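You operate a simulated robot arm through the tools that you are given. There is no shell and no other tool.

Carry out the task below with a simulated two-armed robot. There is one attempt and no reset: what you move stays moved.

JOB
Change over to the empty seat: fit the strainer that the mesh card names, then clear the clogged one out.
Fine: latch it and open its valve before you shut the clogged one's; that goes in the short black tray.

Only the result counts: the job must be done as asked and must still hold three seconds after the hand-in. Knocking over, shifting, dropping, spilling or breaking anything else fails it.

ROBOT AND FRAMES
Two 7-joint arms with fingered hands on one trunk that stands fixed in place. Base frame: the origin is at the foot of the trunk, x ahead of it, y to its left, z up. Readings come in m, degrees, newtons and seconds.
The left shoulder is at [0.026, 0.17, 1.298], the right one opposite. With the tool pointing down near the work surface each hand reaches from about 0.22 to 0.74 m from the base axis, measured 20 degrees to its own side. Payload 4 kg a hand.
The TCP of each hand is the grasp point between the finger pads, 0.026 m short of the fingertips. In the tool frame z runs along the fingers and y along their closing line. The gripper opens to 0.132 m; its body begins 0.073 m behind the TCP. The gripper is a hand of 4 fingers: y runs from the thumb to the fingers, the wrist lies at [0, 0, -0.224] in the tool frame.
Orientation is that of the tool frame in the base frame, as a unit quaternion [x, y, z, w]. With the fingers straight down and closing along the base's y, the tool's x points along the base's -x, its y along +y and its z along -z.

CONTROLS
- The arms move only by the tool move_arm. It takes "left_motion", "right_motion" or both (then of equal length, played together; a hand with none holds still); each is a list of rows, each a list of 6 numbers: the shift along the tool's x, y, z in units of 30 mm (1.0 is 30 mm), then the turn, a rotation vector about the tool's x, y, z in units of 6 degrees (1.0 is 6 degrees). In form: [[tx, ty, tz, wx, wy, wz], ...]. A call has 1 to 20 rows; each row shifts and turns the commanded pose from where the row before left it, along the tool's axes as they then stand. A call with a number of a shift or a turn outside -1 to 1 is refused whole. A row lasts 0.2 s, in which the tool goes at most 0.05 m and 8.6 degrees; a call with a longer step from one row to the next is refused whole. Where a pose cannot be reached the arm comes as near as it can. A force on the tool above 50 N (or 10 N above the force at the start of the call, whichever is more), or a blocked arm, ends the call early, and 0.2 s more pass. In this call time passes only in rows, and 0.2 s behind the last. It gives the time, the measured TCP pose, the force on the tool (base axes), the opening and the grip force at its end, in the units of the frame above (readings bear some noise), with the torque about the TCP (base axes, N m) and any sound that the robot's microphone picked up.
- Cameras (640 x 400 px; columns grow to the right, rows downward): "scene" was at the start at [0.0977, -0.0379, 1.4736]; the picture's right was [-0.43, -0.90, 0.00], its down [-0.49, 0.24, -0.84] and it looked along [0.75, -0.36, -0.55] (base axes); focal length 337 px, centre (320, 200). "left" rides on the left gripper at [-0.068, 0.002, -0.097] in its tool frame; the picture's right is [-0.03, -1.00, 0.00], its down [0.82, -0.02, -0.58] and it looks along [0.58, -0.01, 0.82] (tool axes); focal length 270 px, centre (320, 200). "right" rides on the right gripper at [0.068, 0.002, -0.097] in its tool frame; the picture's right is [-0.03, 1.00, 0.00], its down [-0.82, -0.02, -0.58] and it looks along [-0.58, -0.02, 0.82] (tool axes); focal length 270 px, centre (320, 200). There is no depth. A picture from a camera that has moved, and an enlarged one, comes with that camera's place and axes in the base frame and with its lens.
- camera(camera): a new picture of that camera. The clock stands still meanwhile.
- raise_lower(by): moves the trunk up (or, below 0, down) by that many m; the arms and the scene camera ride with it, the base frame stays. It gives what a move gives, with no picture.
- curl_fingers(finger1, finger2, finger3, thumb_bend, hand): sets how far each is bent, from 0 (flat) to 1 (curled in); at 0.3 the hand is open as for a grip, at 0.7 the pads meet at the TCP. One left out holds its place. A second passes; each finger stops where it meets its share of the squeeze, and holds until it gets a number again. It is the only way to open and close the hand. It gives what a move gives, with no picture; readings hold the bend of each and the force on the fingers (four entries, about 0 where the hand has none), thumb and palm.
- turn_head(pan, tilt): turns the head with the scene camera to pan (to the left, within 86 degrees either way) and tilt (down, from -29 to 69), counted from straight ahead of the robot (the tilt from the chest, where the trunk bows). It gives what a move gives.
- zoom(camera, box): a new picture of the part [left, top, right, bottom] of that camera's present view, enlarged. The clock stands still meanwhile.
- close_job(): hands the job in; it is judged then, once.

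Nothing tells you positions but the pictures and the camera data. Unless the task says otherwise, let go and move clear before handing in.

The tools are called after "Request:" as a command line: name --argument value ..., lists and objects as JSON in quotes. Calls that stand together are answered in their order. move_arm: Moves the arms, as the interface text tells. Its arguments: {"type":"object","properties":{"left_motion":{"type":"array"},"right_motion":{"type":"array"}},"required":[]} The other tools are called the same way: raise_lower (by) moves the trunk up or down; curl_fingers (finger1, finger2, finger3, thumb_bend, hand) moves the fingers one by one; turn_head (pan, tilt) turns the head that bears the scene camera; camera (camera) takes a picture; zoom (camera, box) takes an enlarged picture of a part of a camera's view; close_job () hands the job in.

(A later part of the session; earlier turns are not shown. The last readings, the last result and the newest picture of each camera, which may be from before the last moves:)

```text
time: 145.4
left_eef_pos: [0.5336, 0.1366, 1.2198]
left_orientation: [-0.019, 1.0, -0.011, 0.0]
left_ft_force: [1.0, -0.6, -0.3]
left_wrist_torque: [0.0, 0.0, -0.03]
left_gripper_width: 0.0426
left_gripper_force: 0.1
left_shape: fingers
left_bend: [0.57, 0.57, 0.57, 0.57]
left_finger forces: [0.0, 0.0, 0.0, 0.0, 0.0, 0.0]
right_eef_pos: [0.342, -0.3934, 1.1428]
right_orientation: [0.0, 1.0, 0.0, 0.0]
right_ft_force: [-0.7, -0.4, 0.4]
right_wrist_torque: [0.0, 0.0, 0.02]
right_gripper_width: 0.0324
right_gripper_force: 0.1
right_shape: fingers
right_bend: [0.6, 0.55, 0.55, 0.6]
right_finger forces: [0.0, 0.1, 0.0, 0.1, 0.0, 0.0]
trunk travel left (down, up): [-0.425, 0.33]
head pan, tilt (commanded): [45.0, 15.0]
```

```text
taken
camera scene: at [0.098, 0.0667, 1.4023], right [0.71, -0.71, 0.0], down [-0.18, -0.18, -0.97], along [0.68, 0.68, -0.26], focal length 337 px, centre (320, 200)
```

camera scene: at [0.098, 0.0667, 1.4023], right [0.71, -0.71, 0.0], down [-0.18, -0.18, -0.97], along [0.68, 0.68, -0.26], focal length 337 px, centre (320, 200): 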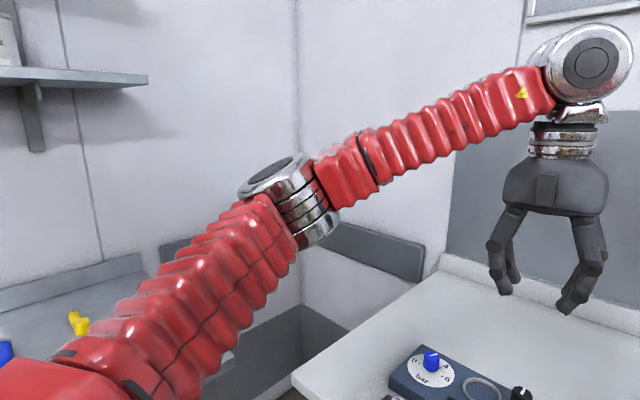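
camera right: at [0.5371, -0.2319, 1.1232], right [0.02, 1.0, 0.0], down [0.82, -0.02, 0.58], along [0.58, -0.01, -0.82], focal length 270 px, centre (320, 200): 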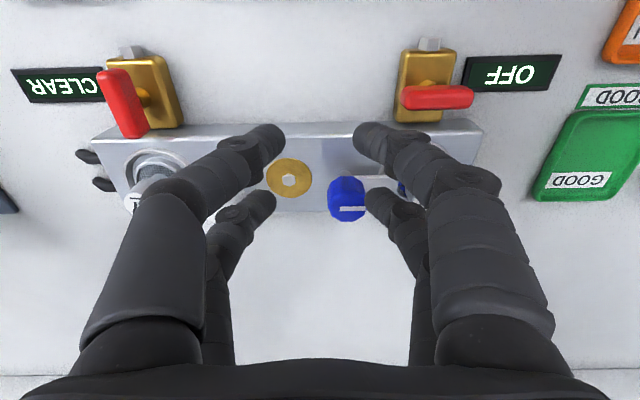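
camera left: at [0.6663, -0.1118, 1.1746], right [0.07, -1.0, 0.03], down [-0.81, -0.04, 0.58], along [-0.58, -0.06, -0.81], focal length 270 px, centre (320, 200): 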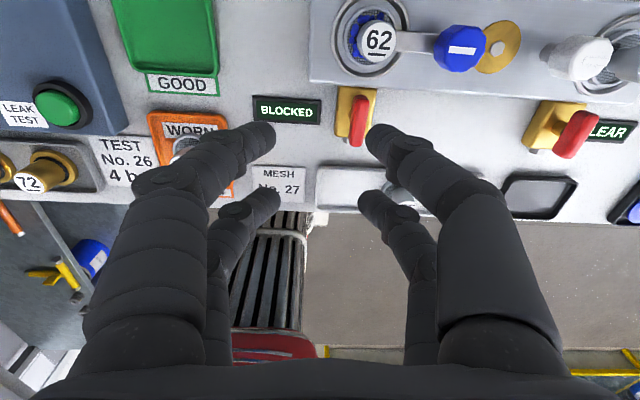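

The left arm keeps its elbow lower than its wrist, and that let it reach across. I'll try the same with the right arm: extend at a higher hand position first, then bring the hand down to the bench with the trunk.

Request:
turn_head --pan -22 --tilt 38

Request:
move_arm --right_motion '[[0, 0, -1, 0, 0, 0], [0, 0, -1, 0, 0, 0], [0, 0, -0.5, 0, 0, 0], [-0.8, 0.6, 0, 0, 0, 0], [-0.86, 0.64, 0, 0, 0, 0], [-0.86, 0.64, 0, 0, 0, 0], [-0.86, 0.64, 0, 0, 0, 0], [-0.86, 0.64, 0, 0, 0, 0], [-0.86, 0.64, 0, 0, 0, 0], [-0.86, 0.64, 0, 0, 0, 0], [-0.86, 0.64, 0, 0, 0, 0], [-0.86, 0.64, 0, 0, 0, 0]]'

Request:
camera --camera "scene"

```text
time: 146.8
left_eef_pos: [0.5341, 0.1381, 1.2195]
left_orientation: [-0.02, 1.0, -0.011, 0.001]
left_ft_force: [0.2, 0.0, 0.3]
left_wrist_torque: [0.02, 0.02, -0.02]
left_gripper_width: 0.0427
left_gripper_force: 0.1
left_shape: fingers
left_bend: [0.57, 0.57, 0.57, 0.57]
left_finger forces: [0.0, 0.1, 0.0, 0.0, 0.1, 0.0]
right_eef_pos: [0.342, -0.3939, 1.1424]
right_orientation: [0.0, 1.0, 0.0, 0.001]
right_ft_force: [0.3, 0.2, 0.3]
right_wrist_torque: [0.02, 0.0, -0.02]
right_gripper_width: 0.0322
right_gripper_force: 0.1
right_shape: fingers
right_bend: [0.6, 0.55, 0.55, 0.6]
right_finger forces: [0.0, 0.0, 0.0, 0.0, 0.0, 0.0]
trunk travel left (down, up): [-0.425, 0.33]
head pan, tilt (commanded): [-22.0, 38.0]
```

```text
time: 149.4
left_eef_pos: [0.5342, 0.1373, 1.2187]
left_orientation: [-0.02, 1.0, -0.012, 0.001]
left_ft_force: [-0.2, 1.0, 0.4]
left_wrist_torque: [0.03, -0.01, -0.03]
left_gripper_width: 0.0426
left_gripper_force: 0.1
left_shape: fingers
left_bend: [0.57, 0.57, 0.57, 0.57]
left_finger forces: [0.1, 0.1, 0.1, 0.1, 0.0, 0.0]
right_eef_pos: [0.5647, -0.2277, 1.2168]
right_orientation: [0.001, 1.0, 0.0, -0.001]
right_ft_force: [-0.5, 0.1, -0.6]
right_wrist_torque: [0.0, -0.01, -0.01]
right_gripper_width: 0.0321
right_gripper_force: 0.0
right_shape: fingers
right_bend: [0.6, 0.55, 0.55, 0.6]
right_finger forces: [0.0, 0.0, 0.1, 0.0, 0.0, 0.0]
right hand out of reach, approached as far as the arm can: row 12
trunk travel left (down, up): [-0.425, 0.33]
head pan, tilt (commanded): [-22.0, 38.0]
```

```text
taken
camera scene: at [0.1131, -0.0317, 1.3656], right [-0.37, -0.93, 0.0], down [-0.57, 0.23, -0.79], along [0.73, -0.3, -0.62], focal length 337 px, centre (320, 200)
```

scene: 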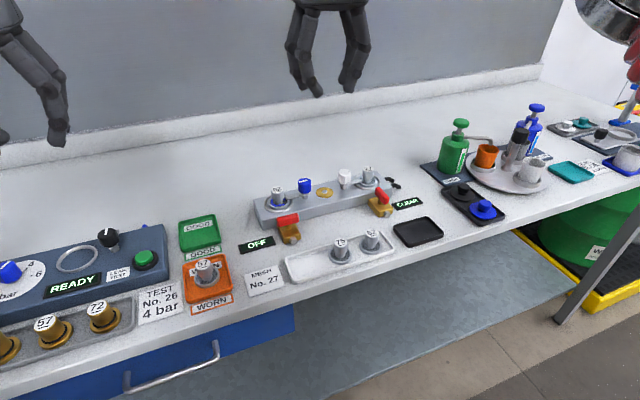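

The limit is posture-dependent. The left arm was raised high early on, which dropped its elbow, so I'll do the same with the right: lift it high, then bring it forward and inward.

Request:
move_arm --right_motion '[[0.8, -0.5, -0.3, 0, 0, 0], [0.8, -0.5, -0.6, 0, 0, 0], [0.8, -0.5, -0.8, 0, 0, 0], [0.6, -0.4, -1, 0, 0, 0], [0, 0, -1, 0, 0, 0], [0, 0, -1, 0, 0, 0], [0, 0, -1, 0, 0, 0], [0, 0, -1, 0, 0, 0], [0, 0, -1, 0, 0, 0]]'

Request:
move_arm --right_motion '[[-0.6, 0.8, 0, 0, 0, 0], [-0.6, 0.8, 0, 0, 0, 0], [-0.6, 0.8, 0, 0, 0, 0], [-0.6, 0.8, 0, 0, 0, 0], [-0.6, 0.8, 0, 0, 0, 0], [-0.6, 0.8, 0, 0, 0, 0], [-0.6, 0.8, 0, 0, 0, 0]]'

```text
time: 151.4
left_eef_pos: [0.5334, 0.1388, 1.2197]
left_orientation: [-0.019, 1.0, -0.01, 0.0]
left_ft_force: [0.4, -0.8, 0.5]
left_wrist_torque: [0.0, 0.03, 0.01]
left_gripper_width: 0.0427
left_gripper_force: 0.1
left_shape: fingers
left_bend: [0.57, 0.57, 0.57, 0.57]
left_finger forces: [0.0, 0.1, 0.0, 0.1, 0.0, 0.0]
right_eef_pos: [0.4465, -0.2966, 1.4044]
right_orientation: [0.0, 1.0, 0.002, 0.001]
right_ft_force: [0.6, -0.3, -0.1]
right_wrist_torque: [0.02, -0.05, 0.0]
right_gripper_width: 0.0323
right_gripper_force: 0.1
right_shape: fingers
right_bend: [0.6, 0.55, 0.55, 0.6]
right_finger forces: [0.0, 0.0, 0.0, 0.0, 0.0, 0.0]
right hand out of reach, approached as far as the arm can: row 8, 9
trunk travel left (down, up): [-0.425, 0.33]
head pan, tilt (commanded): [-22.0, 38.0]
```

```text
time: 153.0
left_eef_pos: [0.5338, 0.1358, 1.2177]
left_orientation: [-0.02, 1.0, -0.011, 0.0]
left_ft_force: [0.4, -1.0, 0.8]
left_wrist_torque: [-0.04, 0.0, 0.02]
left_gripper_width: 0.0424
left_gripper_force: 0.0
left_shape: fingers
left_bend: [0.57, 0.57, 0.57, 0.57]
left_finger forces: [0.1, 0.1, 0.0, 0.0, 0.1, 0.1]
right_eef_pos: [0.4843, -0.2006, 1.3153]
right_orientation: [-0.001, 1.0, 0.001, 0.0]
right_ft_force: [0.7, -0.9, -0.2]
right_wrist_torque: [-0.02, 0.02, -0.03]
right_gripper_width: 0.0325
right_gripper_force: 0.1
right_shape: fingers
right_bend: [0.6, 0.55, 0.55, 0.6]
right_finger forces: [0.1, 0.0, 0.0, 0.0, 0.0, 0.0]
right hand out of reach, approached as far as the arm can: row 1, 2, 3, 4, 5, 6, 7
trunk travel left (down, up): [-0.425, 0.33]
head pan, tilt (commanded): [-22.0, 38.0]
```

The constraint looks like the upper arm stuck outward, i.e. an unlucky shoulder branch. I'll try to unwind it by bringing the hand back close to the body, off the bench, and low relative to the shoulder.

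Request:
move_arm --right_motion '[[0.9, -0.6, 0.2, 0, 0, 0], [0.9, -0.7, 0.2, 0, 0, 0], [0.9, -0.8, 0.2, 0, 0, 0], [0.9, -0.8, 0.2, 0, 0, 0], [0.9, -0.9, 0.2, 0, 0, 0], [0.9, -0.9, 0.2, 0, 0, 0], [0.9, -0.9, 0.2, 0, 0, 0], [0.5, -0.5, 0.2, 0, 0, 0]]'

Request:
raise_lower --by 0.2

Request:
move_arm --right_motion '[[0, 0, 0.9, 0, 0, 0], [0, 0, 0.9, 0, 0, 0], [0, 0, 0.9, 0, 0, 0], [0, 0, 0.9, 0, 0, 0], [0, 0, 0.9, 0, 0, 0], [0, 0, 0.9, 0, 0, 0]]'

Request:
turn_head --pan -50 --tilt 35

Request:
camera --camera "scene"

```text
time: 154.8
left_eef_pos: [0.5326, 0.1377, 1.2188]
left_orientation: [-0.02, 1.0, -0.011, 0.0]
left_ft_force: [0.0, -0.6, 0.4]
left_wrist_torque: [0.0, -0.02, -0.03]
left_gripper_width: 0.0428
left_gripper_force: 0.0
left_shape: fingers
left_bend: [0.57, 0.57, 0.57, 0.57]
left_finger forces: [0.0, 0.1, 0.0, 0.1, 0.0, 0.1]
right_eef_pos: [0.2818, -0.3857, 1.2672]
right_orientation: [-0.001, 1.0, 0.001, 0.0]
right_ft_force: [-0.9, -1.4, -0.6]
right_wrist_torque: [-0.02, -0.01, -0.02]
right_gripper_width: 0.0322
right_gripper_force: 0.1
right_shape: fingers
right_bend: [0.6, 0.55, 0.55, 0.6]
right_finger forces: [0.0, 0.0, 0.0, 0.1, 0.0, 0.1]
trunk travel left (down, up): [-0.425, 0.33]
head pan, tilt (commanded): [-22.0, 38.0]
```

```text
time: 156.9
left_eef_pos: [0.5342, 0.1367, 1.4183]
left_orientation: [-0.02, 1.0, -0.012, -0.001]
left_ft_force: [-0.5, 0.8, -0.7]
left_wrist_torque: [0.01, 0.01, 0.0]
left_gripper_width: 0.0424
left_gripper_force: 0.1
left_shape: fingers
left_bend: [0.57, 0.57, 0.57, 0.57]
left_finger forces: [0.0, 0.0, 0.0, 0.0, 0.0, 0.1]
right_eef_pos: [0.2803, -0.384, 1.4675]
right_orientation: [0.0, 1.0, 0.001, -0.001]
right_ft_force: [-0.2, -0.4, -0.5]
right_wrist_torque: [0.0, -0.01, -0.02]
right_gripper_width: 0.0322
right_gripper_force: 0.1
right_shape: fingers
right_bend: [0.6, 0.55, 0.55, 0.6]
right_finger forces: [0.0, 0.0, 0.0, 0.1, 0.1, 0.1]
trunk travel left (down, up): [-0.625, 0.13]
head pan, tilt (commanded): [-22.0, 38.0]
```

```text
time: 158.3
left_eef_pos: [0.5358, 0.1366, 1.4185]
left_orientation: [-0.02, 1.0, -0.011, 0.0]
left_ft_force: [0.2, -0.4, 0.1]
left_wrist_torque: [-0.01, -0.01, 0.03]
left_gripper_width: 0.0427
left_gripper_force: 0.0
left_shape: fingers
left_bend: [0.57, 0.57, 0.57, 0.57]
left_finger forces: [0.0, 0.1, 0.0, 0.0, 0.1, 0.0]
right_eef_pos: [0.2817, -0.3847, 1.303]
right_orientation: [-0.002, 1.0, 0.002, -0.001]
right_ft_force: [0.1, 0.5, 0.7]
right_wrist_torque: [0.02, 0.02, 0.03]
right_gripper_width: 0.0322
right_gripper_force: 0.0
right_shape: fingers
right_bend: [0.6, 0.55, 0.55, 0.6]
right_finger forces: [0.0, 0.0, 0.1, 0.1, 0.0, 0.0]
trunk travel left (down, up): [-0.625, 0.13]
head pan, tilt (commanded): [-22.0, 38.0]
```

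```text
time: 159.3
left_eef_pos: [0.5338, 0.1364, 1.418]
left_orientation: [-0.02, 1.0, -0.011, 0.001]
left_ft_force: [-0.3, 0.6, -0.4]
left_wrist_torque: [0.0, 0.01, -0.01]
left_gripper_width: 0.0428
left_gripper_force: 0.0
left_shape: fingers
left_bend: [0.57, 0.57, 0.57, 0.57]
left_finger forces: [0.0, 0.0, 0.0, 0.0, 0.0, 0.0]
right_eef_pos: [0.2804, -0.385, 1.3027]
right_orientation: [-0.001, 1.0, 0.001, 0.0]
right_ft_force: [1.1, -1.0, -0.1]
right_wrist_torque: [0.0, 0.01, -0.04]
right_gripper_width: 0.0323
right_gripper_force: 0.1
right_shape: fingers
right_bend: [0.6, 0.55, 0.55, 0.6]
right_finger forces: [0.0, 0.0, 0.0, 0.0, 0.1, 0.1]
trunk travel left (down, up): [-0.625, 0.13]
head pan, tilt (commanded): [-50.0, 35.0]
```

```text
taken
camera scene: at [0.0684, -0.0668, 1.5712], right [-0.77, -0.64, 0.0], down [-0.37, 0.44, -0.82], along [0.53, -0.63, -0.57], focal length 337 px, centre (320, 200)
```

scene: 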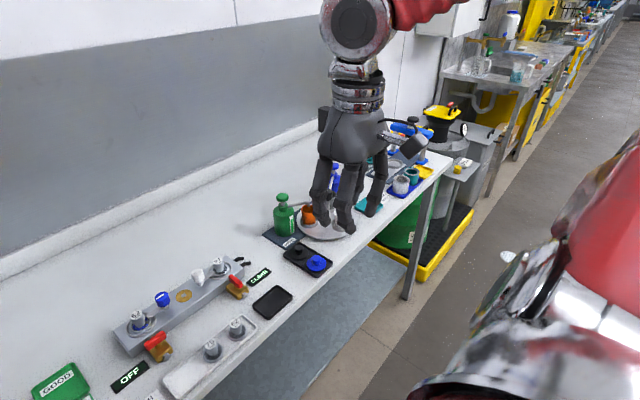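

Request:
move_arm --right_motion '[[0, 0, 0.9, 0, 0, 0], [0, 0, 0.9, 0, 0, 0], [0, 0, 0.9, 0, 0, 0], [0, 0, 0.9, 0, 0, 0], [0, 0, 0.9, 0, 0, 0], [0, 0, 0.9, 0, 0, 0], [0, 0, 0.9, 0, 0, 0], [0, 0, 0.9, 0, 0, 0]]'

Request:
camera --camera "scene"

```text
time: 161.1
left_eef_pos: [0.5342, 0.1362, 1.4192]
left_orientation: [-0.02, 1.0, -0.012, 0.0]
left_ft_force: [0.9, 0.3, -0.1]
left_wrist_torque: [0.03, 0.0, 0.03]
left_gripper_width: 0.0427
left_gripper_force: 0.1
left_shape: fingers
left_bend: [0.57, 0.57, 0.57, 0.57]
left_finger forces: [0.1, 0.0, 0.0, 0.0, 0.1, 0.0]
right_eef_pos: [0.2808, -0.3852, 1.0887]
right_orientation: [0.0, 1.0, 0.001, 0.0]
right_ft_force: [0.1, 0.1, -1.2]
right_wrist_torque: [0.01, -0.01, 0.04]
right_gripper_width: 0.0324
right_gripper_force: 0.0
right_shape: fingers
right_bend: [0.6, 0.55, 0.55, 0.6]
right_finger forces: [0.1, 0.0, 0.0, 0.0, 0.0, 0.1]
trunk travel left (down, up): [-0.625, 0.13]
head pan, tilt (commanded): [-50.0, 35.0]
```

```text
taken
camera scene: at [0.069, -0.0681, 1.5711], right [-0.77, -0.64, 0.0], down [-0.37, 0.44, -0.82], along [0.53, -0.63, -0.57], focal length 337 px, centre (320, 200)
```

scene: 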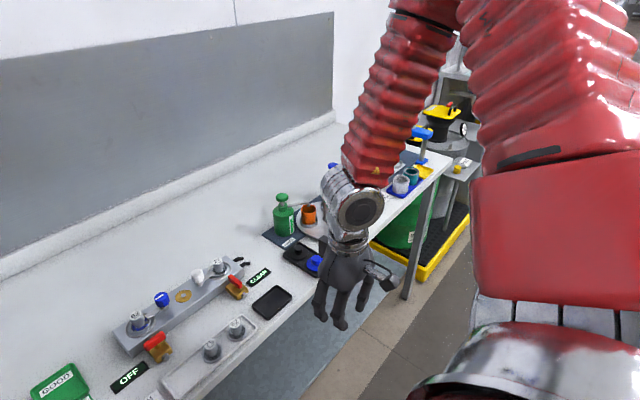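

The arm clearly favours this elbow-high posture. A better idea is to tilt the hand forward: tilting the fingers toward the target about the wrist extends the fingertips several centimetres beyond the wrist limit. First I'll return the trunk and hand to working height.

Request:
move_arm --right_motion '[[0, 0, -1, 0, 0, 0], [0, 0, -1, 0, 0, 0], [0, 0, -1, 0, 0, 0], [0, 0, -1, 0, 0, 0], [0, 0, -1, 0, 0, 0], [0, 0, -1, 0, 0, 0], [0, 0, -1, 0, 0, 0], [0, 0, -1, 0, 0, 0]]'

Request:
raise_lower --by -0.26

Request:
turn_head --pan -22 --tilt 38

Request:
camera --camera "scene"

```text
time: 162.9
left_eef_pos: [0.5328, 0.1376, 1.4202]
left_orientation: [-0.021, 1.0, -0.012, 0.0]
left_ft_force: [-0.1, 0.0, -0.3]
left_wrist_torque: [0.01, 0.0, 0.01]
left_gripper_width: 0.0425
left_gripper_force: 0.1
left_shape: fingers
left_bend: [0.57, 0.57, 0.57, 0.57]
left_finger forces: [0.0, 0.1, 0.1, 0.1, 0.1, 0.0]
right_eef_pos: [0.2813, -0.3844, 1.3299]
right_orientation: [-0.001, 1.0, 0.0, -0.001]
right_ft_force: [0.4, -0.3, -0.3]
right_wrist_torque: [-0.02, -0.03, 0.01]
right_gripper_width: 0.0323
right_gripper_force: 0.0
right_shape: fingers
right_bend: [0.6, 0.55, 0.55, 0.6]
right_finger forces: [0.0, 0.1, 0.1, 0.1, 0.0, 0.0]
trunk travel left (down, up): [-0.625, 0.13]
head pan, tilt (commanded): [-50.0, 35.0]
```

```text
time: 165.6
left_eef_pos: [0.5338, 0.1379, 1.1593]
left_orientation: [-0.02, 1.0, -0.011, 0.0]
left_ft_force: [-0.8, -1.2, -0.5]
left_wrist_torque: [0.01, 0.01, 0.02]
left_gripper_width: 0.0426
left_gripper_force: 0.1
left_shape: fingers
left_bend: [0.57, 0.57, 0.57, 0.57]
left_finger forces: [0.1, 0.0, 0.1, 0.0, 0.1, 0.1]
right_eef_pos: [0.281, -0.3838, 1.0694]
right_orientation: [0.0, 1.0, 0.0, 0.0]
right_ft_force: [0.0, 0.9, 0.0]
right_wrist_torque: [0.06, -0.03, -0.03]
right_gripper_width: 0.0323
right_gripper_force: 0.2
right_shape: fingers
right_bend: [0.6, 0.55, 0.55, 0.6]
right_finger forces: [0.0, 0.0, 0.0, 0.1, 0.0, 0.1]
trunk travel left (down, up): [-0.365, 0.39]
head pan, tilt (commanded): [-50.0, 35.0]
```

```text
time: 166.5
left_eef_pos: [0.5338, 0.1382, 1.1598]
left_orientation: [-0.019, 1.0, -0.012, 0.001]
left_ft_force: [0.1, -0.5, 0.2]
left_wrist_torque: [0.02, 0.0, 0.01]
left_gripper_width: 0.0427
left_gripper_force: 0.0
left_shape: fingers
left_bend: [0.57, 0.57, 0.57, 0.57]
left_finger forces: [0.0, 0.0, 0.1, 0.0, 0.1, 0.1]
right_eef_pos: [0.2805, -0.385, 1.0686]
right_orientation: [-0.001, 1.0, -0.002, 0.0]
right_ft_force: [0.5, -0.6, 1.1]
right_wrist_torque: [-0.01, -0.02, -0.03]
right_gripper_width: 0.032
right_gripper_force: 0.0
right_shape: fingers
right_bend: [0.6, 0.55, 0.55, 0.6]
right_finger forces: [0.1, 0.0, 0.0, 0.0, 0.0, 0.1]
trunk travel left (down, up): [-0.365, 0.39]
head pan, tilt (commanded): [-22.0, 38.0]
```

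```text
taken
camera scene: at [0.1258, -0.0318, 1.3051], right [-0.38, -0.93, 0.0], down [-0.57, 0.23, -0.79], along [0.73, -0.3, -0.62], focal length 337 px, centre (320, 200)
```

scene: 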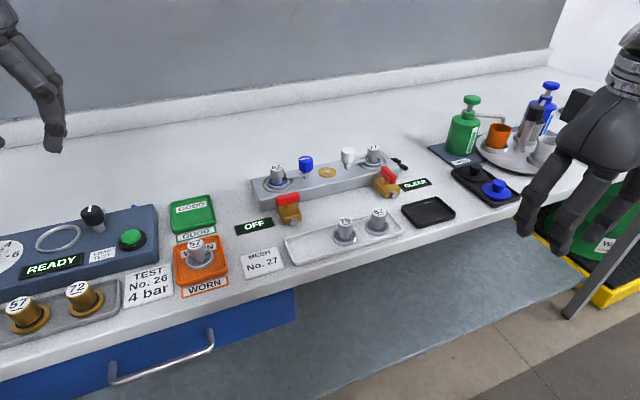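

Request:
move_arm --right_motion '[[-0.5, 0.3, 0, 0, 0, 0], [-0.89, 0.51, 0, 0, 0, 0], [-0.89, 0.51, 0, 0, 0, 0], [-0.89, 0.51, 0, 0, 0, 0], [-0.89, 0.51, 0, 0, 0, 0], [-0.89, 0.51, 0, 0, 0, 0], [-0.89, 0.51, 0, 0, 0, 0], [-0.89, 0.51, 0, 0, 0, 0], [-0.89, 0.51, 0, 0, 0, 0], [-0.89, 0.51, 0, 0, 0, 0], [-0.89, 0.51, 0, 0, 0, 0], [-0.6, 0.4, 0, 0, 0, 0]]'

Request:
camera --camera "scene"

```text
time: 169.1
left_eef_pos: [0.5348, 0.1369, 1.1577]
left_orientation: [-0.02, 1.0, -0.011, -0.001]
left_ft_force: [-0.4, -0.4, -0.1]
left_wrist_torque: [0.01, -0.01, 0.0]
left_gripper_width: 0.0426
left_gripper_force: 0.1
left_shape: fingers
left_bend: [0.57, 0.57, 0.57, 0.57]
left_finger forces: [0.1, 0.0, 0.0, 0.0, 0.0, 0.1]
right_eef_pos: [0.5822, -0.2115, 1.0666]
right_orientation: [-0.001, 1.0, 0.0, -0.002]
right_ft_force: [0.3, 0.2, 0.8]
right_wrist_torque: [-0.01, -0.01, 0.0]
right_gripper_width: 0.0325
right_gripper_force: 0.1
right_shape: fingers
right_bend: [0.6, 0.55, 0.55, 0.6]
right_finger forces: [0.1, 0.1, 0.0, 0.0, 0.0, 0.0]
trunk travel left (down, up): [-0.365, 0.39]
head pan, tilt (commanded): [-22.0, 38.0]
```

```text
taken
camera scene: at [0.1272, -0.0319, 1.3048], right [-0.37, -0.93, 0.0], down [-0.57, 0.23, -0.79], along [0.73, -0.3, -0.62], focal length 337 px, centre (320, 200)
```

scene: 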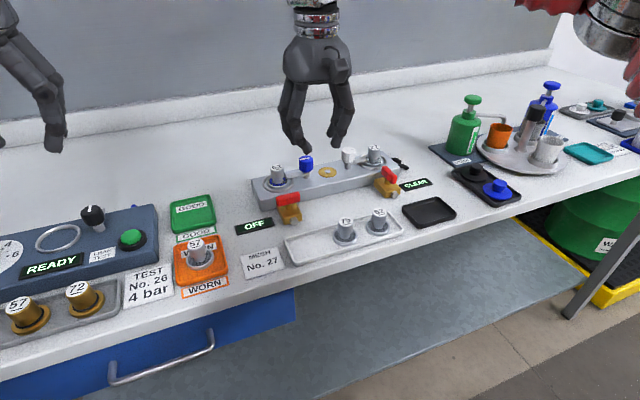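

No limit yet on this path. I'll push on a bit further to see.

Request:
move_arm --right_motion '[[-0.6, 0.3, 0, 0, 0, 0], [-0.6, 0.3, 0, 0, 0, 0]]'

```text
time: 169.7
left_eef_pos: [0.5325, 0.1364, 1.1596]
left_orientation: [-0.019, 1.0, -0.012, 0.001]
left_ft_force: [-0.2, -0.5, 0.0]
left_wrist_torque: [0.02, 0.02, -0.01]
left_gripper_width: 0.0426
left_gripper_force: 0.0
left_shape: fingers
left_bend: [0.57, 0.57, 0.57, 0.57]
left_finger forces: [0.0, 0.0, 0.1, 0.0, 0.0, 0.0]
right_eef_pos: [0.5944, -0.2074, 1.0654]
right_orientation: [-0.001, 1.0, 0.001, 0.001]
right_ft_force: [-0.7, -0.1, 0.5]
right_wrist_torque: [0.02, 0.0, 0.01]
right_gripper_width: 0.0322
right_gripper_force: 0.0
right_shape: fingers
right_bend: [0.6, 0.55, 0.55, 0.6]
right_finger forces: [0.0, 0.0, 0.1, 0.1, 0.0, 0.1]
right hand out of reach, approached as far as the arm can: row 1, 2
trunk travel left (down, up): [-0.365, 0.39]
head pan, tilt (commanded): [-22.0, 38.0]
```

I'll back off slightly, turn to −60°, and tilt the fingers 15° forward (toward the knob) about the tool's y axis.

Request:
move_arm --right_motion '[[0.9, -0.3, -0.3, 0, 0, 0], [0.3, -0.2, 0, 0, 0, -1], [0, 0, 0, 0, 0, -1], [0, 0, 0, 0, 0, -1], [0, 0, 0, 0, 0, -1], [0, 0, 0, 0, 0, -1], [0, 0, 0, 0, 0, -1], [0, 0, 0, 0, 0, -1], [0, 0, 0, 0, 0, -1], [0, 0, 0, 0, 0, -1], [0, 0, 0, 0, 0, -1], [0, 0, 0, 0, -1, 0], [0, 0, 0, 0, -1, 0], [0, 0, 0, 0, -0.5, 0]]'

Request:
camera --camera "right"

Request:
camera --camera "scene"

```text
time: 172.7
left_eef_pos: [0.5326, 0.1368, 1.1597]
left_orientation: [-0.021, 1.0, -0.011, 0.0]
left_ft_force: [1.6, 0.3, -0.3]
left_wrist_torque: [-0.01, 0.03, 0.01]
left_gripper_width: 0.0427
left_gripper_force: 0.1
left_shape: fingers
left_bend: [0.57, 0.57, 0.57, 0.57]
left_finger forces: [0.0, 0.0, 0.1, 0.0, 0.0, 0.1]
right_eef_pos: [0.5601, -0.2238, 1.0726]
right_orientation: [-0.497, 0.858, 0.067, 0.113]
right_ft_force: [-0.1, 0.0, -0.7]
right_wrist_torque: [0.0, -0.01, -0.02]
right_gripper_width: 0.0323
right_gripper_force: 0.0
right_shape: fingers
right_bend: [0.6, 0.55, 0.55, 0.6]
right_finger forces: [0.0, 0.0, 0.1, 0.0, 0.0, 0.0]
trunk travel left (down, up): [-0.365, 0.39]
head pan, tilt (commanded): [-22.0, 38.0]
```

```text
taken
camera right: at [0.514, -0.3012, 1.1489], right [-0.85, 0.52, 0.01], down [0.34, 0.54, 0.77], along [0.4, 0.66, -0.64], focal length 270 px, centre (320, 200)
```

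right: 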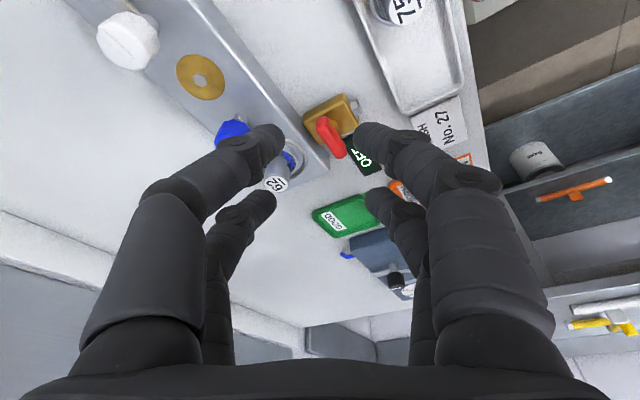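

```text
taken
camera scene: at [0.126, -0.0318, 1.305], right [-0.37, -0.93, 0.0], down [-0.57, 0.23, -0.79], along [0.73, -0.3, -0.62], focal length 337 px, centre (320, 200)
```

scene: 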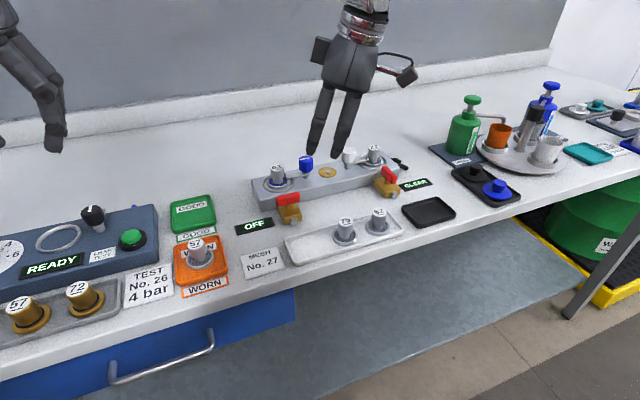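

The tilt works. Now I'll move over the blue knob, keeping this orientation.

Request:
move_arm --right_motion '[[-0.19, -0.82, 0.63, 0, 0, 0], [-0.19, -0.82, 0.63, 0, 0, 0], [-0.19, -0.82, 0.63, 0, 0, 0]]'

Request:
camera --camera "right"

Request:
zoom --camera "right" --box '[220, 120, 420, 270]'

Request:
zoom --camera "scene" --box '[240, 100, 380, 210]'

```text
time: 173.5
left_eef_pos: [0.5352, 0.137, 1.1581]
left_orientation: [-0.02, 1.0, -0.011, -0.001]
left_ft_force: [0.5, 0.2, 0.2]
left_wrist_torque: [0.02, -0.01, 0.01]
left_gripper_width: 0.0426
left_gripper_force: 0.2
left_shape: fingers
left_bend: [0.57, 0.57, 0.57, 0.57]
left_finger forces: [0.0, 0.1, 0.1, 0.0, 0.0, 0.1]
right_eef_pos: [0.6416, -0.2345, 1.0214]
right_orientation: [-0.497, 0.858, 0.067, 0.113]
right_ft_force: [0.1, 0.4, -0.8]
right_wrist_torque: [-0.01, 0.02, -0.03]
right_gripper_width: 0.0323
right_gripper_force: 0.1
right_shape: fingers
right_bend: [0.6, 0.55, 0.55, 0.6]
right_finger forces: [0.1, 0.0, 0.1, 0.0, 0.0, 0.0]
trunk travel left (down, up): [-0.365, 0.39]
head pan, tilt (commanded): [-22.0, 38.0]
```

```text
taken
camera right: at [0.5956, -0.3116, 1.0981], right [-0.85, 0.52, 0.01], down [0.34, 0.54, 0.77], along [0.39, 0.66, -0.64], focal length 270 px, centre (320, 200)
```

right: 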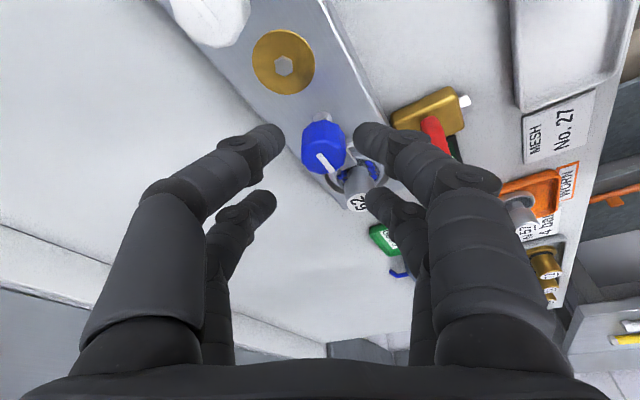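

```text
2.67 times, centred on (320, 195) of right
camera zoom: at [0.5956, -0.3116, 1.0981], right [-0.85, 0.52, 0.01], down [0.34, 0.54, 0.77], along [0.39, 0.66, -0.64], focal length 721 px, centre (320, 213)
```

zoom: 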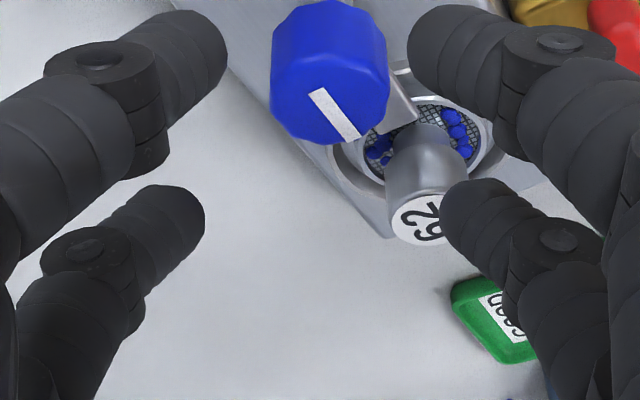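

```text
3.64 times, centred on (310, 155) of scene
camera zoom: at [0.1276, -0.0317, 1.3048], right [-0.37, -0.93, 0.0], down [-0.57, 0.23, -0.79], along [0.73, -0.3, -0.62], focal length 1225 px, centre (356, 364)
```

zoom: 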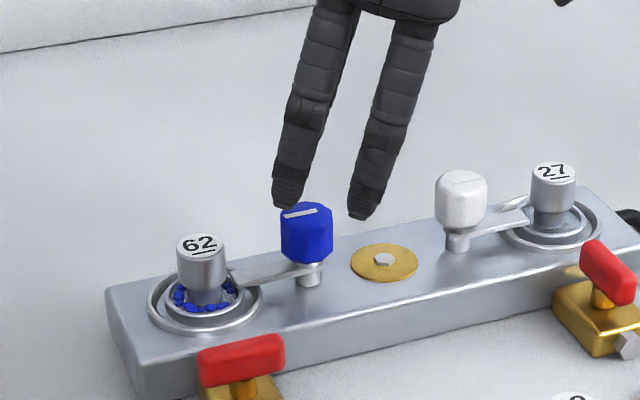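

The knob is centred just ahead of the far pair, as needed. I'll descend vertically (in tilted tool axes) so the fingertips stop just above the latch arm.

Request:
move_arm --right_motion '[[0.15, 0.07, 0.57, 0, 0, 0], [0.15, 0, 0.57, 0, 0, 0], [0.12, 0, 0.45, 0, 0, 0]]'

Request:
zoom --camera "right" --box '[220, 120, 420, 270]'

Request:
zoom --camera "scene" --box '[250, 120, 350, 200]'

```text
time: 174.3
left_eef_pos: [0.5343, 0.1372, 1.1591]
left_orientation: [-0.02, 1.0, -0.011, 0.001]
left_ft_force: [-0.1, -0.1, -0.2]
left_wrist_torque: [0.02, 0.02, 0.02]
left_gripper_width: 0.0426
left_gripper_force: 0.0
left_shape: fingers
left_bend: [0.57, 0.57, 0.57, 0.57]
left_finger forces: [0.0, 0.0, 0.0, 0.0, 0.1, 0.0]
right_eef_pos: [0.6388, -0.2318, 0.9715]
right_orientation: [-0.496, 0.858, 0.066, 0.113]
right_ft_force: [0.7, -0.2, 0.1]
right_wrist_torque: [-0.03, -0.02, -0.02]
right_gripper_width: 0.0326
right_gripper_force: 0.1
right_shape: fingers
right_bend: [0.6, 0.55, 0.55, 0.6]
right_finger forces: [0.0, 0.1, 0.1, 0.0, 0.1, 0.1]
trunk travel left (down, up): [-0.365, 0.39]
head pan, tilt (commanded): [-22.0, 38.0]
```

```text
2.67 times, centred on (320, 195) of right
camera zoom: at [0.5926, -0.31, 1.0494], right [-0.85, 0.52, 0.01], down [0.34, 0.54, 0.77], along [0.4, 0.66, -0.64], focal length 721 px, centre (320, 213)
```

zoom: 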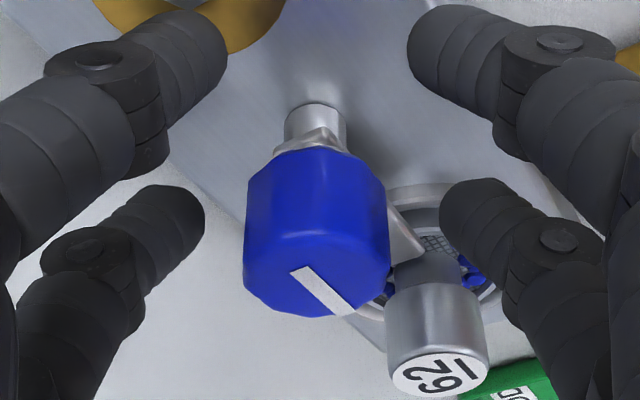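

```text
5.00 times, centred on (300, 160) of scene
camera zoom: at [0.1268, -0.0318, 1.3049], right [-0.37, -0.93, 0.0], down [-0.57, 0.23, -0.79], along [0.73, -0.3, -0.62], focal length 1684 px, centre (420, 400)
```

zoom: 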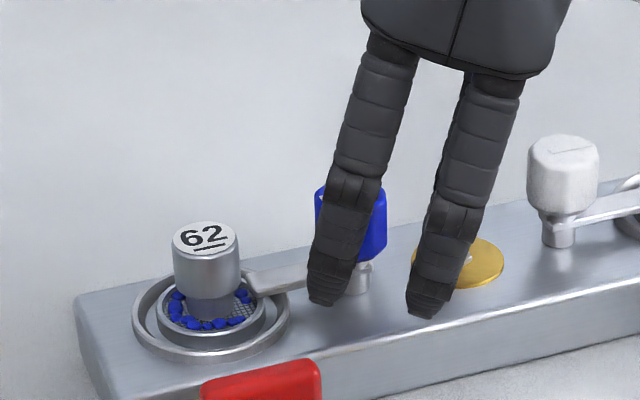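

Request:
curl_fingers --hand "right" --finger2 0.8 --finger3 0.8

Request:
zoom --camera "right" --box '[220, 120, 420, 270]'

Request:
zoom --camera "scene" --box '[250, 120, 350, 200]'

```text
time: 175.3
left_eef_pos: [0.5341, 0.1379, 1.1593]
left_orientation: [-0.021, 1.0, -0.012, 0.0]
left_ft_force: [0.2, 0.1, -0.2]
left_wrist_torque: [0.0, 0.0, -0.01]
left_gripper_width: 0.0427
left_gripper_force: 0.1
left_shape: fingers
left_bend: [0.57, 0.57, 0.57, 0.57]
left_finger forces: [0.0, 0.0, 0.0, 0.0, 0.0, 0.1]
right_eef_pos: [0.6378, -0.2327, 0.9721]
right_orientation: [-0.496, 0.859, 0.066, 0.112]
right_ft_force: [0.3, 1.6, -3.3]
right_wrist_torque: [-0.03, 0.01, 0.04]
right_gripper_width: 0.0323
right_gripper_force: 8.8
right_shape: fingers
right_bend: [0.6, 0.65, 0.63, 0.6]
right_finger forces: [0.0, 8.6, 8.7, 0.1, 0.0, 0.1]
trunk travel left (down, up): [-0.365, 0.39]
head pan, tilt (commanded): [-22.0, 38.0]
```

```text
2.67 times, centred on (320, 195) of right
camera zoom: at [0.5925, -0.3097, 1.0495], right [-0.85, 0.52, 0.01], down [0.34, 0.54, 0.77], along [0.39, 0.66, -0.64], focal length 721 px, centre (320, 213)
```

zoom: 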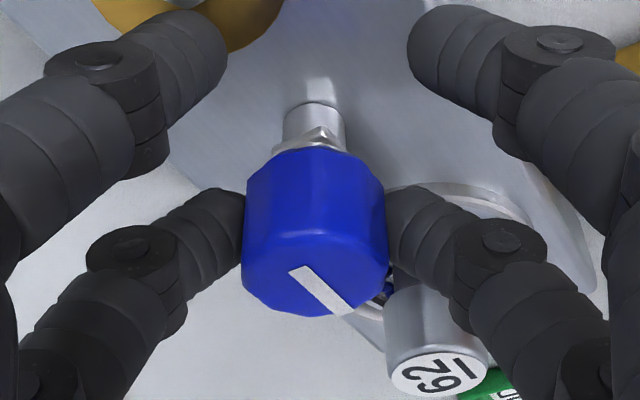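

```text
5.00 times, centred on (300, 160) of scene
camera zoom: at [0.1269, -0.0316, 1.3049], right [-0.37, -0.93, 0.0], down [-0.57, 0.23, -0.79], along [0.73, -0.3, -0.62], focal length 1684 px, centre (420, 400)
```

zoom: 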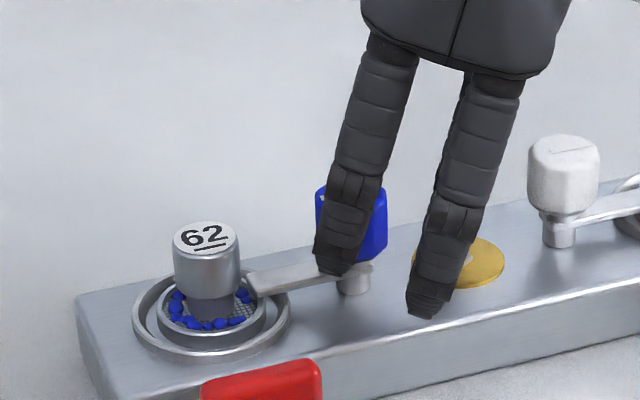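

The knob is gripped with about 9 N each side. I'll turn it clockwise about the vertical in tilted-tool terms, three steps first.

Request:
move_arm --right_motion '[[-0.004, 0.075, 0, 0.259, 0, 0.966], [-0.004, 0.075, 0, 0.259, 0, 0.966], [-0.004, 0.075, 0, 0.259, 0, 0.966]]'

Request:
zoom --camera "right" --box '[220, 120, 420, 270]'

Request:
zoom --camera "scene" --box '[250, 120, 350, 200]'

```text
time: 176.1
left_eef_pos: [0.5337, 0.1373, 1.1578]
left_orientation: [-0.019, 1.0, -0.012, 0.0]
left_ft_force: [-0.3, -0.3, 0.0]
left_wrist_torque: [0.0, 0.01, 0.02]
left_gripper_width: 0.0426
left_gripper_force: 0.0
left_shape: fingers
left_bend: [0.57, 0.57, 0.57, 0.57]
left_finger forces: [0.0, 0.1, 0.1, 0.0, 0.1, 0.0]
right_eef_pos: [0.6348, -0.2271, 0.9731]
right_orientation: [-0.355, 0.926, 0.048, 0.122]
right_ft_force: [4.0, 2.7, -3.0]
right_wrist_torque: [0.01, -0.05, 0.0]
right_gripper_width: 0.0324
right_gripper_force: 8.8
right_shape: fingers
right_bend: [0.6, 0.65, 0.63, 0.6]
right_finger forces: [0.0, 8.7, 9.4, 0.0, 0.0, 0.0]
trunk travel left (down, up): [-0.365, 0.39]
head pan, tilt (commanded): [-22.0, 38.0]
```

```text
2.67 times, centred on (320, 195) of right
camera zoom: at [0.5656, -0.287, 1.0495], right [-0.65, 0.76, 0.01], down [0.49, 0.41, 0.77], along [0.58, 0.5, -0.64], focal length 721 px, centre (320, 213)
```

zoom: 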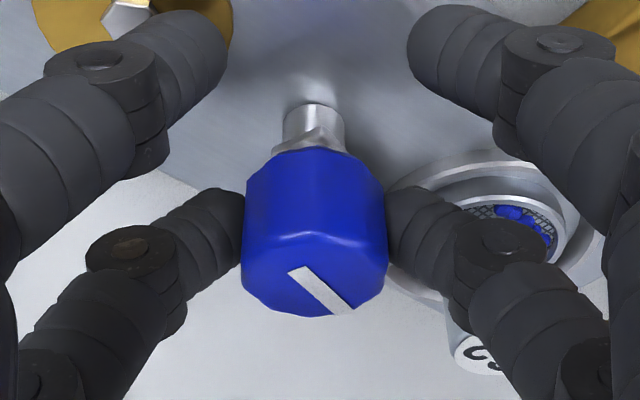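

```text
5.00 times, centred on (300, 160) of scene
camera zoom: at [0.1273, -0.0315, 1.3049], right [-0.37, -0.93, 0.0], down [-0.57, 0.23, -0.79], along [0.73, -0.3, -0.62], focal length 1684 px, centre (420, 400)
```

zoom: 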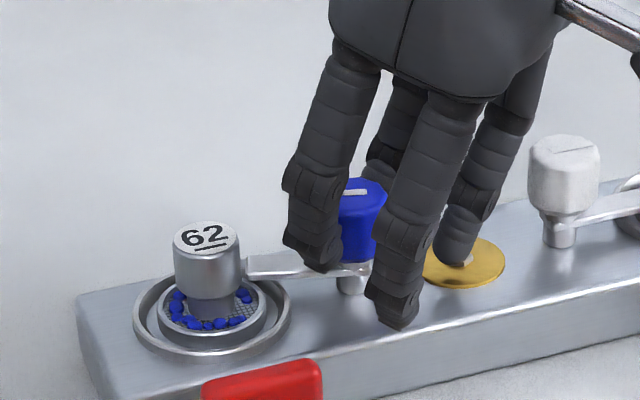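

The knob and arm rotate clockwise as wanted. I'll continue.

Request:
move_arm --right_motion '[[-0.004, 0.075, 0, 0.259, 0, 0.966], [-0.004, 0.075, 0, 0.259, 0, 0.966], [-0.004, 0.075, 0, 0.259, 0, 0.966], [-0.004, 0.075, 0, 0.259, 0, 0.966], [-0.004, 0.075, 0, 0.259, 0, 0.966], [-0.004, 0.075, 0, 0.259, 0, 0.966]]'

Request:
zoom --camera "right" --box '[220, 120, 420, 270]'

Request:
zoom --camera "scene" --box '[250, 120, 350, 200]'

```text
time: 177.5
left_eef_pos: [0.5344, 0.1378, 1.1589]
left_orientation: [-0.02, 1.0, -0.012, 0.0]
left_ft_force: [-0.5, 0.4, -0.6]
left_wrist_torque: [0.0, -0.01, 0.01]
left_gripper_width: 0.0427
left_gripper_force: 0.0
left_shape: fingers
left_bend: [0.57, 0.57, 0.57, 0.57]
left_finger forces: [0.0, 0.0, 0.1, 0.0, 0.0, 0.0]
right_eef_pos: [0.6281, -0.2175, 0.9727]
right_orientation: [-0.052, 0.99, 0.008, 0.129]
right_ft_force: [7.3, 1.9, -1.6]
right_wrist_torque: [0.02, -0.09, 0.07]
right_gripper_width: 0.0326
right_gripper_force: 10.1
right_shape: fingers
right_bend: [0.6, 0.65, 0.63, 0.6]
right_finger forces: [0.0, 10.8, 9.6, 0.1, 0.0, 0.0]
trunk travel left (down, up): [-0.365, 0.39]
head pan, tilt (commanded): [-22.0, 38.0]
```

```text
2.67 times, centred on (320, 195) of right
camera zoom: at [0.539, -0.2233, 1.0495], right [-0.08, 1.0, 0.01], down [0.64, 0.05, 0.77], along [0.77, 0.07, -0.64], focal length 721 px, centre (320, 213)
```

zoom: 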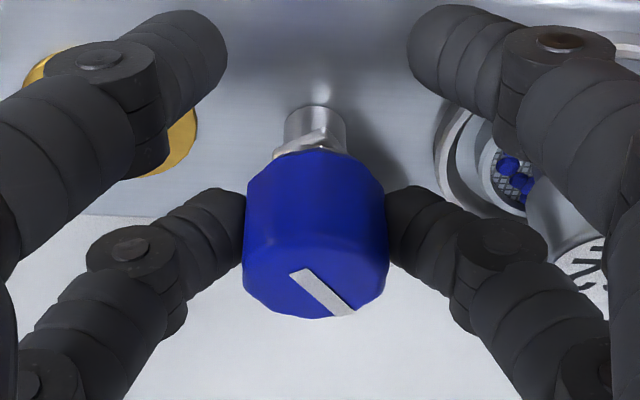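

```text
5.00 times, centred on (300, 160) of scene
camera zoom: at [0.1277, -0.0315, 1.3048], right [-0.37, -0.93, 0.0], down [-0.57, 0.23, -0.79], along [0.73, -0.3, -0.62], focal length 1684 px, centre (420, 400)
```

zoom: 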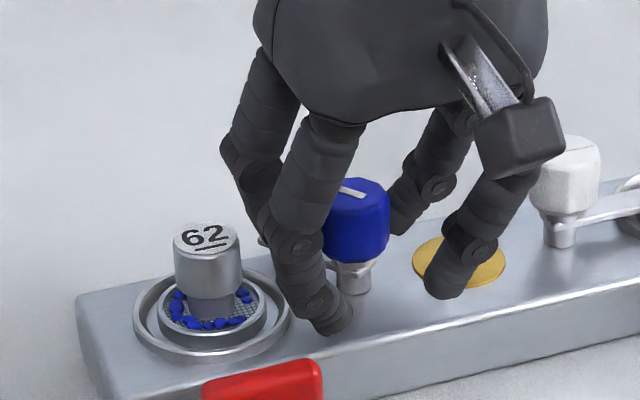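

The arm is swinging clear of the strainer. I'll continue as far as the wrist allows.

Request:
move_arm --right_motion '[[-0.004, 0.075, 0, 0.259, 0, 0.966], [-0.004, 0.075, 0, 0.259, 0, 0.966], [-0.004, 0.075, 0, 0.259, 0, 0.966]]'

Request:
zoom --camera "right" --box '[220, 120, 420, 270]'

Request:
zoom --camera "scene" --box '[250, 120, 350, 200]'

```text
time: 178.3
left_eef_pos: [0.5346, 0.1374, 1.1577]
left_orientation: [-0.02, 1.0, -0.011, -0.001]
left_ft_force: [0.6, -0.5, -0.2]
left_wrist_torque: [-0.01, 0.01, 0.0]
left_gripper_width: 0.0425
left_gripper_force: 0.0
left_shape: fingers
left_bend: [0.57, 0.57, 0.57, 0.57]
left_finger forces: [0.0, 0.0, 0.0, 0.0, 0.0, 0.0]
right_eef_pos: [0.6292, -0.2105, 0.9733]
right_orientation: [0.105, 0.986, -0.012, 0.131]
right_ft_force: [10.4, 1.0, -2.6]
right_wrist_torque: [0.0, -0.1, 0.06]
right_gripper_width: 0.0322
right_gripper_force: 10.4
right_shape: fingers
right_bend: [0.6, 0.65, 0.63, 0.6]
right_finger forces: [0.0, 10.9, 9.3, 0.0, 0.0, 0.1]
trunk travel left (down, up): [-0.365, 0.39]
head pan, tilt (commanded): [-22.0, 38.0]
```

```text
2.67 times, centred on (320, 195) of right
camera zoom: at [0.5416, -0.1885, 1.0497], right [0.23, 0.97, 0.01], down [0.62, -0.15, 0.77], along [0.75, -0.17, -0.64], focal length 721 px, centre (320, 213)
```

zoom: 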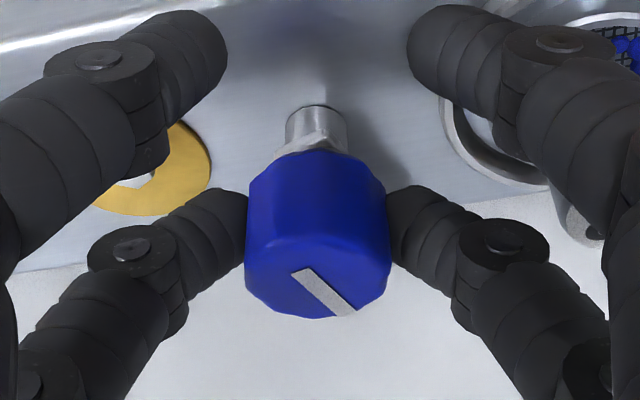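

```text
5.00 times, centred on (300, 160) of scene
camera zoom: at [0.128, -0.0318, 1.3048], right [-0.37, -0.93, 0.0], down [-0.57, 0.23, -0.79], along [0.73, -0.3, -0.62], focal length 1684 px, centre (420, 400)
```

zoom: 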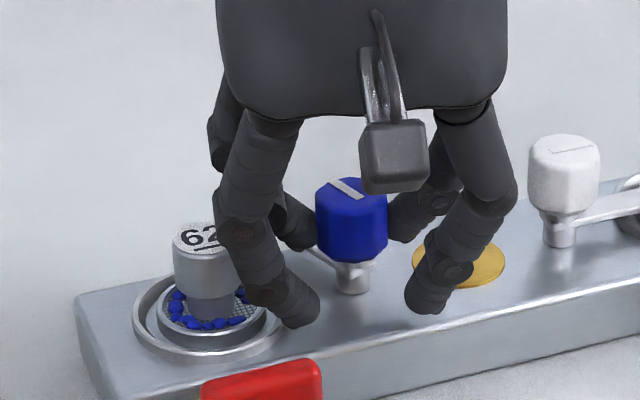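

It has turned about 72°. I'll tuck finger1 and the thumb in to stay away from the clogged strainer and finish the last degrees.

Request:
curl_fingers --hand "right" --finger1 0.7 --thumb_bend 0.7

Request:
move_arm --right_motion '[[-0.004, 0.075, 0, 0.259, 0, 0.966], [-0.004, 0.075, 0, 0.259, 0, 0.966]]'

Request:
zoom --camera "right" --box '[220, 120, 420, 270]'

Request:
zoom --camera "scene" --box '[250, 120, 350, 200]'

```text
time: 179.3
left_eef_pos: [0.5344, 0.1366, 1.1582]
left_orientation: [-0.019, 1.0, -0.011, -0.001]
left_ft_force: [0.8, 1.3, -0.2]
left_wrist_torque: [-0.04, -0.03, -0.02]
left_gripper_width: 0.0426
left_gripper_force: 0.2
left_shape: fingers
left_bend: [0.57, 0.57, 0.57, 0.57]
left_finger forces: [0.0, 0.1, 0.0, 0.1, 0.0, 0.1]
right_eef_pos: [0.6296, -0.2094, 0.9726]
right_orientation: [0.103, 0.986, -0.014, 0.129]
right_ft_force: [10.5, -1.3, -2.0]
right_wrist_torque: [-0.01, -0.09, 0.02]
right_gripper_width: 0.0017
right_gripper_force: 10.2
right_shape: fingers
right_bend: [0.7, 0.65, 0.63, 0.7]
right_finger forces: [0.0, 10.6, 9.7, 0.0, 0.0, 0.0]
trunk travel left (down, up): [-0.365, 0.39]
head pan, tilt (commanded): [-22.0, 38.0]
```

```text
time: 179.9
left_eef_pos: [0.5353, 0.1375, 1.1579]
left_orientation: [-0.02, 1.0, -0.011, -0.001]
left_ft_force: [0.7, 0.6, 0.4]
left_wrist_torque: [-0.04, 0.0, 0.02]
left_gripper_width: 0.0426
left_gripper_force: 0.0
left_shape: fingers
left_bend: [0.57, 0.57, 0.57, 0.57]
left_finger forces: [0.0, 0.0, 0.0, 0.1, 0.0, 0.1]
right_eef_pos: [0.6305, -0.2064, 0.9729]
right_orientation: [0.206, 0.97, -0.026, 0.126]
right_ft_force: [8.9, -2.4, -3.1]
right_wrist_torque: [0.04, -0.1, 0.05]
right_gripper_width: 0.0014
right_gripper_force: 9.4
right_shape: fingers
right_bend: [0.7, 0.65, 0.63, 0.7]
right_finger forces: [0.1, 11.0, 8.9, 0.0, 0.1, 0.1]
trunk travel left (down, up): [-0.365, 0.39]
head pan, tilt (commanded): [-22.0, 38.0]
```

```text
2.67 times, centred on (320, 195) of right
camera zoom: at [0.5493, -0.1667, 1.05], right [0.43, 0.9, 0.01], down [0.58, -0.28, 0.77], along [0.7, -0.32, -0.64], focal length 721 px, centre (320, 213)
```

zoom: 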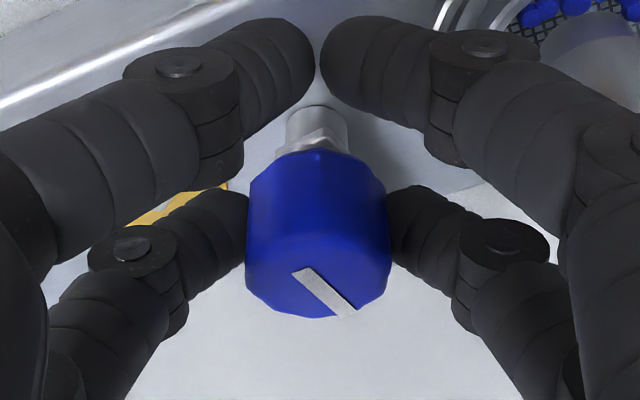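

```text
5.00 times, centred on (300, 160) of scene
camera zoom: at [0.1281, -0.032, 1.3048], right [-0.37, -0.93, 0.0], down [-0.57, 0.23, -0.79], along [0.73, -0.3, -0.62], focal length 1684 px, centre (420, 400)
```

zoom: 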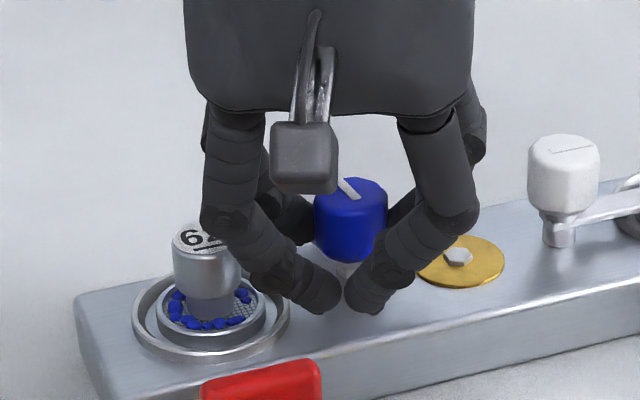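

Request:
move_arm --right_motion '[[-0.004, 0.075, 0, 0.259, 0, 0.966]]'

Request:
curl_fingers --hand "right" --finger2 0.59 --finger3 0.58

Request:
zoom --camera "scene" --box '[250, 120, 350, 200]'

```text
time: 180.3
left_eef_pos: [0.534, 0.1366, 1.1581]
left_orientation: [-0.02, 1.0, -0.012, -0.001]
left_ft_force: [0.6, 0.5, 0.1]
left_wrist_torque: [-0.01, 0.01, 0.02]
left_gripper_width: 0.0427
left_gripper_force: 0.1
left_shape: fingers
left_bend: [0.57, 0.57, 0.57, 0.57]
left_finger forces: [0.0, 0.0, 0.0, 0.0, 0.1, 0.0]
right_eef_pos: [0.6268, -0.2079, 0.9749]
right_orientation: [0.255, 0.958, -0.032, 0.125]
right_ft_force: [9.0, 3.8, -1.9]
right_wrist_torque: [0.07, -0.15, 0.13]
right_gripper_width: 0.0014
right_gripper_force: 8.8
right_shape: fingers
right_bend: [0.7, 0.61, 0.66, 0.7]
right_finger forces: [0.0, 13.4, 5.0, 0.1, 0.0, 0.0]
right hand out of reach, approached as far as the arm can: row 1
trunk travel left (down, up): [-0.365, 0.39]
head pan, tilt (commanded): [-22.0, 38.0]
```

```text
time: 181.3
left_eef_pos: [0.5334, 0.1377, 1.1596]
left_orientation: [-0.02, 1.0, -0.011, 0.0]
left_ft_force: [0.3, 0.1, -0.2]
left_wrist_torque: [0.0, -0.02, 0.01]
left_gripper_width: 0.0428
left_gripper_force: 0.0
left_shape: fingers
left_bend: [0.57, 0.57, 0.57, 0.57]
left_finger forces: [0.0, 0.0, 0.0, 0.1, 0.0, 0.0]
right_eef_pos: [0.6266, -0.2088, 0.9754]
right_orientation: [0.255, 0.958, -0.033, 0.126]
right_ft_force: [-0.3, 0.8, 0.2]
right_wrist_torque: [0.02, -0.04, 0.03]
right_gripper_width: 0.0017
right_gripper_force: 0.0
right_shape: fingers
right_bend: [0.7, 0.58, 0.57, 0.7]
right_finger forces: [0.0, 0.7, 0.0, 0.0, 0.1, 0.0]
trunk travel left (down, up): [-0.365, 0.39]
head pan, tilt (commanded): [-22.0, 38.0]
```

```text
5.00 times, centred on (300, 160) of scene
camera zoom: at [0.1263, -0.0316, 1.305], right [-0.37, -0.93, 0.0], down [-0.57, 0.23, -0.79], along [0.73, -0.3, -0.62], focal length 1684 px, centre (420, 400)
```

zoom: 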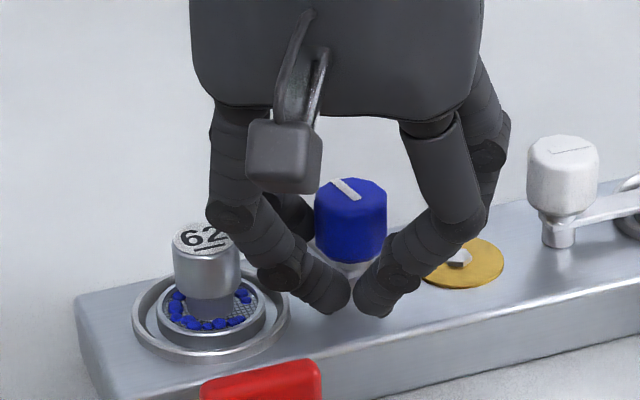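

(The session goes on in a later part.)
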